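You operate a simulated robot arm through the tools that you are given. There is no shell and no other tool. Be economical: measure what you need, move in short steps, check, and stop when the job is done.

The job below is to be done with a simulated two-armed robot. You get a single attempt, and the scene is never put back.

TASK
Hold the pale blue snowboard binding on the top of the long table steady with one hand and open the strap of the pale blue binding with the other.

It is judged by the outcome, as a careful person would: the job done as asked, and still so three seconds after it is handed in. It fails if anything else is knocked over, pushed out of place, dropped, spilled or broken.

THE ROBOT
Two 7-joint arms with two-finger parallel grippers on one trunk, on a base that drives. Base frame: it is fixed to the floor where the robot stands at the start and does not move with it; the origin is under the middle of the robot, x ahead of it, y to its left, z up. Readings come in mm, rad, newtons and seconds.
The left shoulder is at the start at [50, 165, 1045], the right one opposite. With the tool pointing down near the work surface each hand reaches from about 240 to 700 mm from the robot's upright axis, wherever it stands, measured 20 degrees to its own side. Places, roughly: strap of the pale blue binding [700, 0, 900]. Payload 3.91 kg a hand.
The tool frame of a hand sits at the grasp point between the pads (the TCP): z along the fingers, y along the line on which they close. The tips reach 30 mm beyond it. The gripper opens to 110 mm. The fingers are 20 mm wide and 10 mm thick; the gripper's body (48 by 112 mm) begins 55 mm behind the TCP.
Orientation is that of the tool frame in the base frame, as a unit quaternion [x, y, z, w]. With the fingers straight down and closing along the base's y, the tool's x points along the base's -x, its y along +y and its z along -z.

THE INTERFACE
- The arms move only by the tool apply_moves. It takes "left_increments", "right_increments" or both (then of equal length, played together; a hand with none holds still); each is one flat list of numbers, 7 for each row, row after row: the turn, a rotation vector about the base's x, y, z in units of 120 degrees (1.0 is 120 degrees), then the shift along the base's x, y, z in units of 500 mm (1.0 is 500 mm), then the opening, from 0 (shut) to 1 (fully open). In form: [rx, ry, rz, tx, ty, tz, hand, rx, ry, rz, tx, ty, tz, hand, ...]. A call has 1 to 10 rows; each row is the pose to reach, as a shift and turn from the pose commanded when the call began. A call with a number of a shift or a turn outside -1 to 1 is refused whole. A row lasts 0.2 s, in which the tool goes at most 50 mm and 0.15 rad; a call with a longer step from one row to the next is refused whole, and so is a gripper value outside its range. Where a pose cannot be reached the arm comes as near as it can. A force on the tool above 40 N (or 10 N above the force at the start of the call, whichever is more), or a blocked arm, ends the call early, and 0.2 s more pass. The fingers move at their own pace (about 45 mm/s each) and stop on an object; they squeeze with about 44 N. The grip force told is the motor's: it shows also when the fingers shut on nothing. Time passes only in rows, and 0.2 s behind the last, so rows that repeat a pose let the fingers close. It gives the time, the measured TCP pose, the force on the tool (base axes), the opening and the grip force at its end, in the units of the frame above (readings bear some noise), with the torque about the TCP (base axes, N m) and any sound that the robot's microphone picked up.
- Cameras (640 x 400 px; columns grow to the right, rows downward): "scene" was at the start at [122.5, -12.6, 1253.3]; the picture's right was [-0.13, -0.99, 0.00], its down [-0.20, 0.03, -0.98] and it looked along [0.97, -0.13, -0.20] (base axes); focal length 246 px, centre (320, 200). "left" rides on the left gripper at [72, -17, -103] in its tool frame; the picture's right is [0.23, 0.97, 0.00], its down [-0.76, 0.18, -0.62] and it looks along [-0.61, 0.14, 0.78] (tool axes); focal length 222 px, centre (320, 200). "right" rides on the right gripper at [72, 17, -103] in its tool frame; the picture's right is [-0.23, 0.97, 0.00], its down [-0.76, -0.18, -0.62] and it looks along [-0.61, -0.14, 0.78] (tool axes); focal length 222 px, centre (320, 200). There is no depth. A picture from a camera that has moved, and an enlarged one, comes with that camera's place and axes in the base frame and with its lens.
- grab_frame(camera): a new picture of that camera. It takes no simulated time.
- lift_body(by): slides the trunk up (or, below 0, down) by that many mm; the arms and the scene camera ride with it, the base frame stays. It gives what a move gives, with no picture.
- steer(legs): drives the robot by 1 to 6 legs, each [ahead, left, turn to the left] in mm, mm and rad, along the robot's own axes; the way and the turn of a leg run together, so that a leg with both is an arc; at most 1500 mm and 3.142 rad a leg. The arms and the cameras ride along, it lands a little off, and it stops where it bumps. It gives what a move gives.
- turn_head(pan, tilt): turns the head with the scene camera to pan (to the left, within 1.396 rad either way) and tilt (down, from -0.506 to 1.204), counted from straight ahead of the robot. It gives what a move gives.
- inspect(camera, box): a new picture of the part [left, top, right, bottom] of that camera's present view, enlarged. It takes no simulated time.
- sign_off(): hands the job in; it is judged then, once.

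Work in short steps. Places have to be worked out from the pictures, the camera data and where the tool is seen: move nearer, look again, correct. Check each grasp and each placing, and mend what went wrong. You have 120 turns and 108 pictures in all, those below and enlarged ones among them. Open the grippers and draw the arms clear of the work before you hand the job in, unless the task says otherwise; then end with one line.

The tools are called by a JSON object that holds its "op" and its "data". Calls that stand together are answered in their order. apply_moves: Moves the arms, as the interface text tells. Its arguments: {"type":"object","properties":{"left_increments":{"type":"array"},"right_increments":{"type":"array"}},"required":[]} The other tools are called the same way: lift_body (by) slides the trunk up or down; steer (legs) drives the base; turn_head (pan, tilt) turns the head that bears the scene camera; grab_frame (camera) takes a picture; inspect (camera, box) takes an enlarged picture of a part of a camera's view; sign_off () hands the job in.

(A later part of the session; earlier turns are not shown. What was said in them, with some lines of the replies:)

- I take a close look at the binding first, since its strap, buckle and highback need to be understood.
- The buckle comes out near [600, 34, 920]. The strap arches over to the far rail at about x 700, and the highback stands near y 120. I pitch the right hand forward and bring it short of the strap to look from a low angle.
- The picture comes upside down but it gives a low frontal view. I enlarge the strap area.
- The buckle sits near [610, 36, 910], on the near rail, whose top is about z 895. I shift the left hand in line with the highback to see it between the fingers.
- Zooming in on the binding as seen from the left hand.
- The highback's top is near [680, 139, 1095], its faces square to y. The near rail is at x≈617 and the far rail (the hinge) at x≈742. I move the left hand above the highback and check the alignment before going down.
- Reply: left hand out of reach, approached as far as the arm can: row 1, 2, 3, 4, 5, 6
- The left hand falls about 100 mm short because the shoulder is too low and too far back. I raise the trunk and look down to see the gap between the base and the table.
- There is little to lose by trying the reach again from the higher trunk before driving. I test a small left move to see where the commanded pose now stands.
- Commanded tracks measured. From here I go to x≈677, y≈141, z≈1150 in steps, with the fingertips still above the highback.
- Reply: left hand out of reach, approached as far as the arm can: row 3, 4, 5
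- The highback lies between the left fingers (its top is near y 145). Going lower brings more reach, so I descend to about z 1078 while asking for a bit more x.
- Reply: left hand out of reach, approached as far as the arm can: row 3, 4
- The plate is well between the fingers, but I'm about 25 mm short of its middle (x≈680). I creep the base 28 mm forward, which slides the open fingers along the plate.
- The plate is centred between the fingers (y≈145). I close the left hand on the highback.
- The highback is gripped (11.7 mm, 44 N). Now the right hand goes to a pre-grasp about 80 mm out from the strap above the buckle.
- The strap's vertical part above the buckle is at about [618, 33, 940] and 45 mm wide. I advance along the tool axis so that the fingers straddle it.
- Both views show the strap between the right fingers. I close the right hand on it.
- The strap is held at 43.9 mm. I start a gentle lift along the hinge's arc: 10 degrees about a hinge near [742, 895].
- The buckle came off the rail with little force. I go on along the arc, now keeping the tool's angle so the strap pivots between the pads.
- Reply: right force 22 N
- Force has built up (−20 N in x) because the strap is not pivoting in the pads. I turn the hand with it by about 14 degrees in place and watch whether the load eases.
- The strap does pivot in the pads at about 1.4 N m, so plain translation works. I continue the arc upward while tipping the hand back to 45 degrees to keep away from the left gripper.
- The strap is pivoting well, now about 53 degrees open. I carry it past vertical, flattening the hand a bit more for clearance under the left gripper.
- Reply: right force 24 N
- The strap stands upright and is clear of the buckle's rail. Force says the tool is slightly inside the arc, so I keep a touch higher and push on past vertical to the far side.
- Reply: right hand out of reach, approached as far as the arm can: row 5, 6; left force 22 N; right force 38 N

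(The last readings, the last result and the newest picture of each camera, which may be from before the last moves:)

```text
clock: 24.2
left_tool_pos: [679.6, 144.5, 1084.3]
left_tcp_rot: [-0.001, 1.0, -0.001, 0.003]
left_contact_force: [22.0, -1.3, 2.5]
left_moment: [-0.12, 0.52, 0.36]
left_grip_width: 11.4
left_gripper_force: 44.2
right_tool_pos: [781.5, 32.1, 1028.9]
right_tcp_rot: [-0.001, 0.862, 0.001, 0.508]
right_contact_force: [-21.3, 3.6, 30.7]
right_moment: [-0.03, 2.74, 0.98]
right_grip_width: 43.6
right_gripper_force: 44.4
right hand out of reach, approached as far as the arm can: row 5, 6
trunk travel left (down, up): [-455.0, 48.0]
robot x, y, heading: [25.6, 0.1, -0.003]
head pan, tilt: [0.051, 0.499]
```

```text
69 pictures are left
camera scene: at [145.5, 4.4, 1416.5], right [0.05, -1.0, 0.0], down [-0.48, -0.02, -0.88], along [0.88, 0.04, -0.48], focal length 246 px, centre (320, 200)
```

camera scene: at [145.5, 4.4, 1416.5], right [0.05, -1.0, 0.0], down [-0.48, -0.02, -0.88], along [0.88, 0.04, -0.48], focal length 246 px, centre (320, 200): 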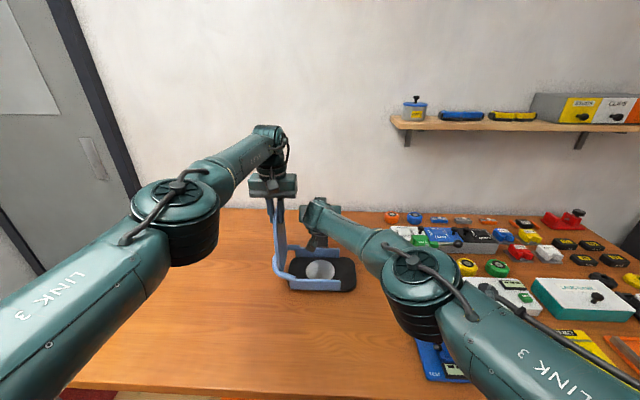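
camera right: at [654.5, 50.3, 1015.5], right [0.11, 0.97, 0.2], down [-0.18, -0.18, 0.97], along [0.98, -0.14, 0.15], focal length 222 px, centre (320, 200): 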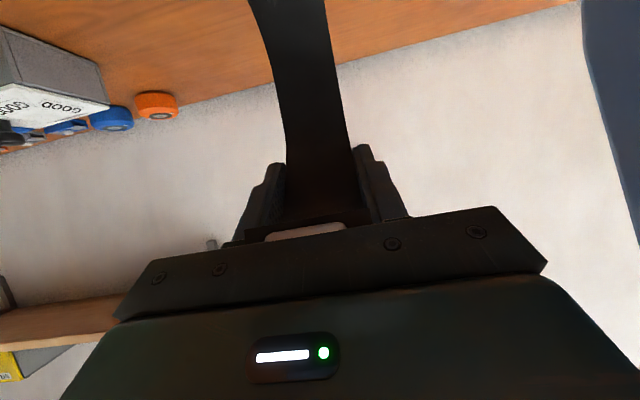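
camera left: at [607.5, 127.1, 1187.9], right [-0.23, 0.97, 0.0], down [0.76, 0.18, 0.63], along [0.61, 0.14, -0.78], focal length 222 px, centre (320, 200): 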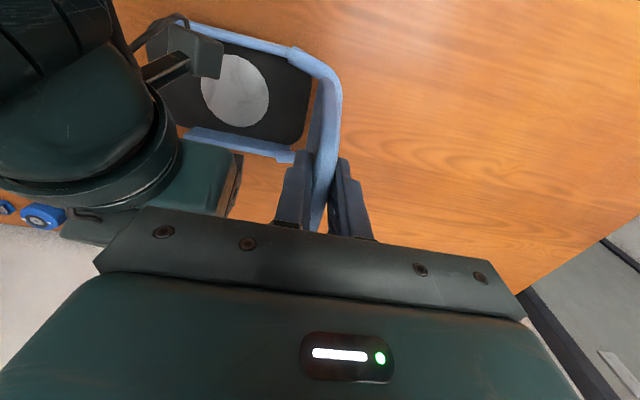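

The strap is about 85 degrees open, with its arch well past the hinge, and its buckle end is coming up against the right palm. The left hand keeps holding while I open the right hand and draw it back a little to see where the strap settles.

{"op": "apply_moves", "data": {"right_increments": [0, 0, 0, 0, 0, 0, 0.35, 0, 0, 0, 0, 0, 0, 0.5, 0, 0, 0, 0, 0, 0, 0.7, 0, 0, 0, 0, 0, 0, 0.7, 0, 0, 0, -0.02, 0, 0.012, 0.7]}}

{"op": "grab_frame", "data": {"camera": "right"}}

```text
clock: 25.4
left_tool_pos: [680.6, 143.0, 1083.0]
left_tcp_rot: [0.0, 1.0, 0.001, 0.0]
left_contact_force: [-2.6, 0.5, 11.3]
left_moment: [-0.07, 1.36, -0.09]
left_grip_width: 11.8
left_gripper_force: 44.2
right_tool_pos: [772.0, 29.4, 1030.0]
right_tcp_rot: [0.0, 0.863, 0.001, 0.506]
right_contact_force: [0.3, 0.5, -0.4]
right_moment: [0.0, -0.03, 0.0]
right_grip_width: 77.0
right_gripper_force: 0.0
trunk travel left (down, up): [-455.0, 48.0]
robot x, y, heading: [26.0, 0.9, -0.002]
head pan, tilt: [0.051, 0.499]
```

```text
68 pictures are left
camera right: at [645.3, 47.5, 1017.6], right [0.11, 0.97, 0.2], down [-0.17, -0.18, 0.97], along [0.98, -0.14, 0.15], focal length 222 px, centre (320, 200)
```

right: 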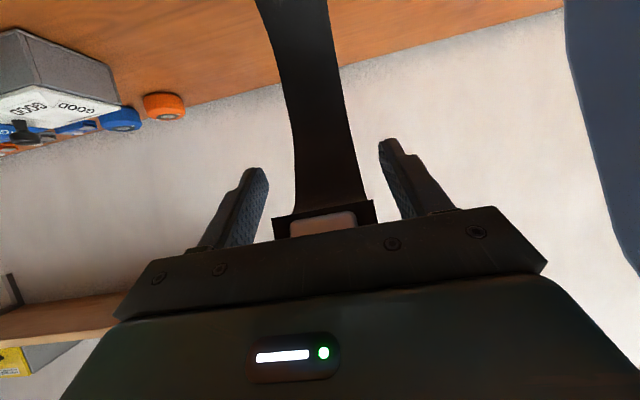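

The strap stays put by its own friction. I withdraw the right hand straight back from it and take a look at how far it is open.

{"op": "apply_moves", "data": {"right_increments": [0, 0, 0, -0.06, -0.005, 0, 0.7, 0, 0, 0, -0.13, -0.01, 0, 0.7, 0, 0, 0, -0.21, -0.03, 0, 0.7, 0, 0, 0, -0.29, -0.08, 0, 0.7, 0, 0, 0, -0.34, -0.14, 0, 0.7]}}

{"op": "grab_frame", "data": {"camera": "right"}}

{"op": "grab_frame", "data": {"camera": "left"}}

{"op": "inspect", "data": {"camera": "scene", "box": [230, 160, 400, 300]}}

```text
clock: 26.6
left_tool_pos: [682.1, 143.9, 1083.4]
left_tcp_rot: [-0.001, 1.0, 0.0, 0.001]
left_contact_force: [-1.1, -0.7, 8.4]
left_moment: [-0.17, 1.08, -0.05]
left_grip_width: 11.6
left_gripper_force: 43.6
right_tool_pos: [600.8, -40.6, 1027.7]
right_tcp_rot: [0.002, 0.863, -0.001, 0.505]
right_contact_force: [0.9, -0.2, -0.1]
right_moment: [0.02, 0.03, -0.02]
right_grip_width: 77.1
right_gripper_force: 0.1
trunk travel left (down, up): [-455.0, 48.0]
robot x, y, heading: [23.8, 1.0, -0.005]
head pan, tilt: [0.051, 0.499]
```

```text
67 pictures are left
camera right: at [474.5, -22.7, 1016.6], right [0.11, 0.97, 0.2], down [-0.17, -0.18, 0.97], along [0.98, -0.14, 0.15], focal length 222 px, centre (320, 200)
```

right: 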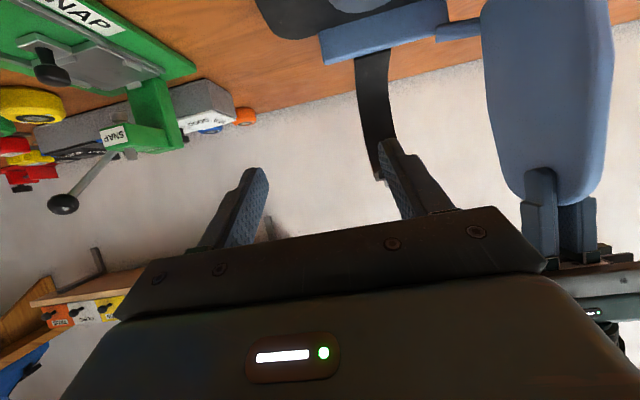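

```text
66 pictures are left
camera left: at [609.3, 126.1, 1187.1], right [-0.23, 0.97, 0.0], down [0.76, 0.18, 0.63], along [0.61, 0.14, -0.78], focal length 222 px, centre (320, 200)
```

left: 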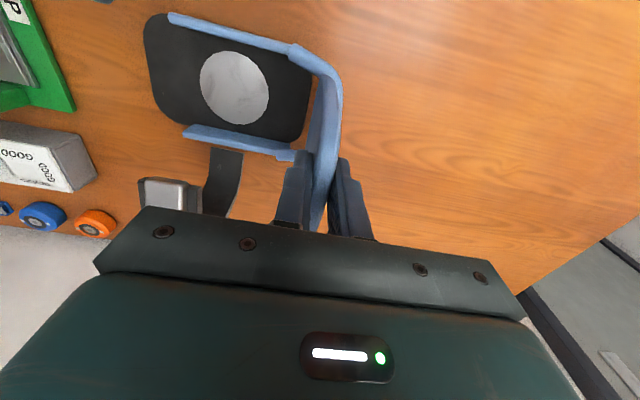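

```text
2.86 times, centred on (315, 230) of scene
camera zoom: at [148.0, 3.2, 1416.1], right [0.05, -1.0, 0.0], down [-0.48, -0.02, -0.88], along [0.88, 0.04, -0.48], focal length 703 px, centre (334, 114)
```

zoom: 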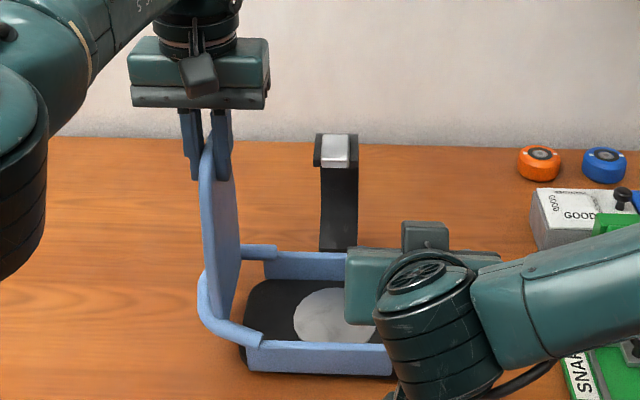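

The strap is about 90 degrees open, standing by itself with the buckle facing up. The right hand draws off further to its side while the left opens and lets the highback go.

{"op": "apply_moves", "data": {"left_increments": [0, 0, 0, 0, 0, 0, 0.15, 0, 0, 0, 0, 0, 0, 0.3, 0, 0, 0, 0, 0, 0, 0.5, 0, 0, 0, 0, 0, 0, 0.6, 0, 0, 0, 0, 0, 0, 0.6], "right_increments": [0, 0, 0, -0.04, -0.04, 0.02, 0.7, 0, 0, 0, -0.09, -0.08, 0.05, 0.7, 0, 0, 0, -0.14, -0.12, 0.08, 0.7, 0, 0, 0, -0.2, -0.16, 0.1, 0.7, 0, 0, 0, -0.26, -0.2, 0.12, 0.7]}}

{"op": "grab_frame", "data": {"camera": "left"}}

{"op": "inspect", "data": {"camera": "scene", "box": [230, 160, 400, 300]}}

```text
clock: 27.8
left_tool_pos: [681.6, 143.5, 1084.0]
left_tcp_rot: [-0.001, 1.0, 0.0, 0.001]
left_contact_force: [-0.2, 0.2, -0.2]
left_moment: [0.01, -0.01, 0.02]
left_grip_width: 66.0
left_gripper_force: 0.0
right_tool_pos: [471.8, -138.2, 1088.8]
right_tcp_rot: [0.0, 0.863, 0.001, 0.505]
right_contact_force: [0.5, -1.1, -0.1]
right_moment: [-0.02, -0.04, 0.04]
right_grip_width: 76.8
right_gripper_force: 0.0
trunk travel left (down, up): [-455.0, 48.0]
robot x, y, heading: [28.7, -2.4, -0.005]
head pan, tilt: [0.051, 0.499]
```

```text
64 pictures are left
camera left: at [609.7, 126.3, 1186.9], right [-0.23, 0.97, 0.0], down [0.76, 0.18, 0.62], along [0.61, 0.14, -0.78], focal length 222 px, centre (320, 200)
```

left: 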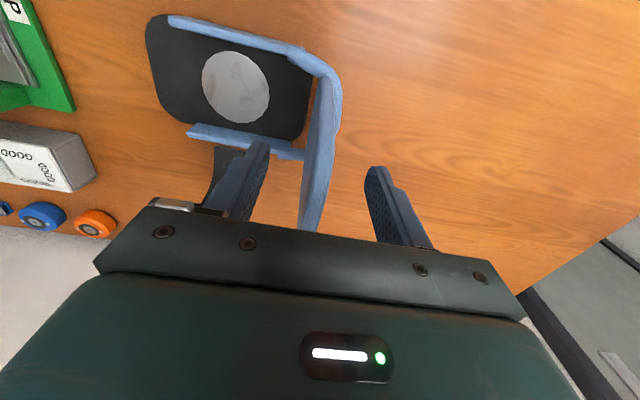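

```text
2.86 times, centred on (315, 230) of scene
camera zoom: at [148.5, 3.6, 1416.0], right [0.05, -1.0, 0.0], down [-0.48, -0.02, -0.88], along [0.88, 0.04, -0.48], focal length 703 px, centre (334, 114)
```

zoom: 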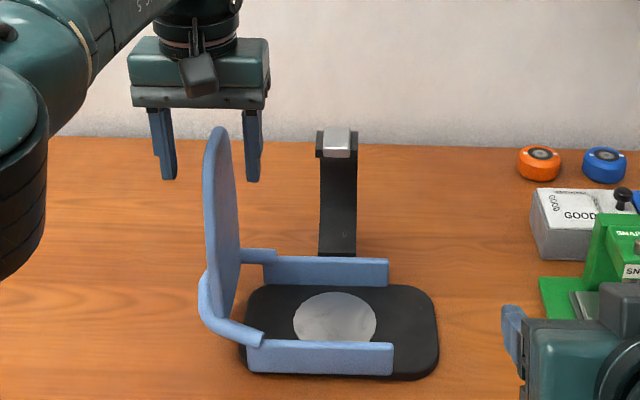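

The binding has settled flat and the strap stays open. I raise the left hand straight off the highback and then draw it back.

{"op": "apply_moves", "data": {"left_increments": [0, 0, 0, 0, 0, 0.06, 0.6, 0, 0, 0, -0.01, 0, 0.13, 0.6, 0, 0, 0, -0.05, 0.01, 0.2, 0.6, 0, 0, 0, -0.12, 0.03, 0.26, 0.6, 0, 0, 0, -0.2, 0.05, 0.3, 0.6, 0, 0, 0, -0.28, 0.07, 0.32, 0.6, 0, 0, 0, -0.36, 0.09, 0.32, 0.6]}}

{"op": "inspect", "data": {"camera": "scene", "box": [230, 160, 400, 300]}}

{"op": "grab_frame", "data": {"camera": "scene"}}

{"op": "grab_frame", "data": {"camera": "left"}}

```text
clock: 29.4
left_tool_pos: [500.5, 189.0, 1243.5]
left_tcp_rot: [-0.002, 1.0, 0.0, 0.001]
left_contact_force: [-0.3, 0.0, 0.4]
left_moment: [-0.03, 0.0, 0.0]
left_grip_width: 65.8
left_gripper_force: 0.1
right_tool_pos: [471.7, -137.2, 1088.2]
right_tcp_rot: [0.0, 0.863, -0.001, 0.505]
right_contact_force: [-0.4, 0.1, -0.5]
right_moment: [0.0, -0.02, -0.04]
right_grip_width: 77.1
right_gripper_force: 0.1
trunk travel left (down, up): [-455.0, 48.0]
robot x, y, heading: [27.5, -1.6, 0.001]
head pan, tilt: [0.051, 0.499]
```

```text
2.86 times, centred on (315, 230) of scene
camera zoom: at [148.4, 5.0, 1416.0], right [0.05, -1.0, 0.0], down [-0.48, -0.02, -0.88], along [0.88, 0.04, -0.48], focal length 703 px, centre (334, 114)
```

zoom: 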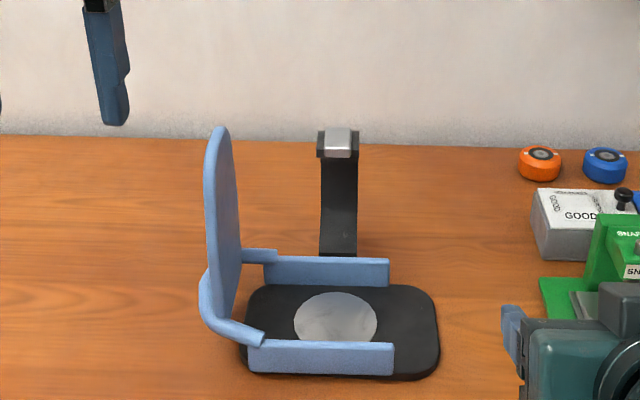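

```text
61 pictures are left
camera scene: at [148.4, 5.0, 1416.0], right [0.05, -1.0, 0.0], down [-0.48, -0.02, -0.88], along [0.88, 0.04, -0.48], focal length 246 px, centre (320, 200)
```

scene: 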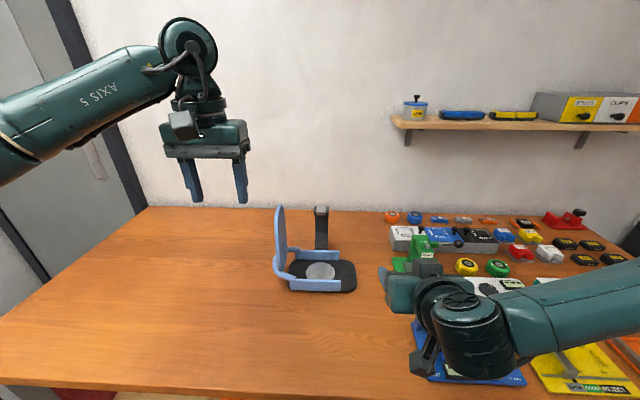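

```text
60 pictures are left
camera left: at [428.8, 171.9, 1346.5], right [-0.23, 0.97, 0.0], down [0.76, 0.18, 0.62], along [0.61, 0.14, -0.78], focal length 222 px, centre (320, 200)
```

left: 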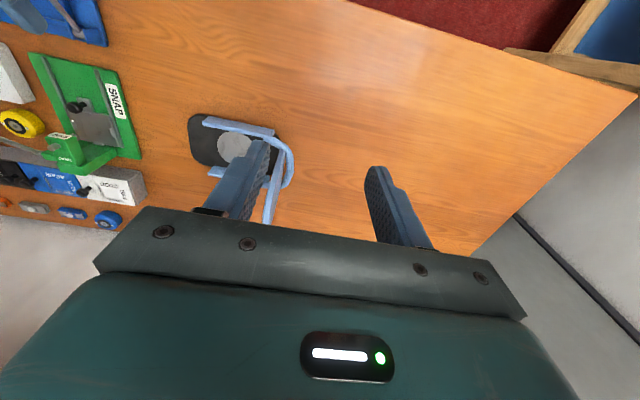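

The strap has stayed open and unmoved since I let go, the binding stands in its place, nothing else was touched, and both hands are open and clear. I hand the job in.

{"op": "sign_off", "data": {}}

```text
The job is handed in.
```

The pale blue binding's strap is open to about 90 degrees and stays open by itself; the left hand held the binding by its highback while the right hand opened the strap.
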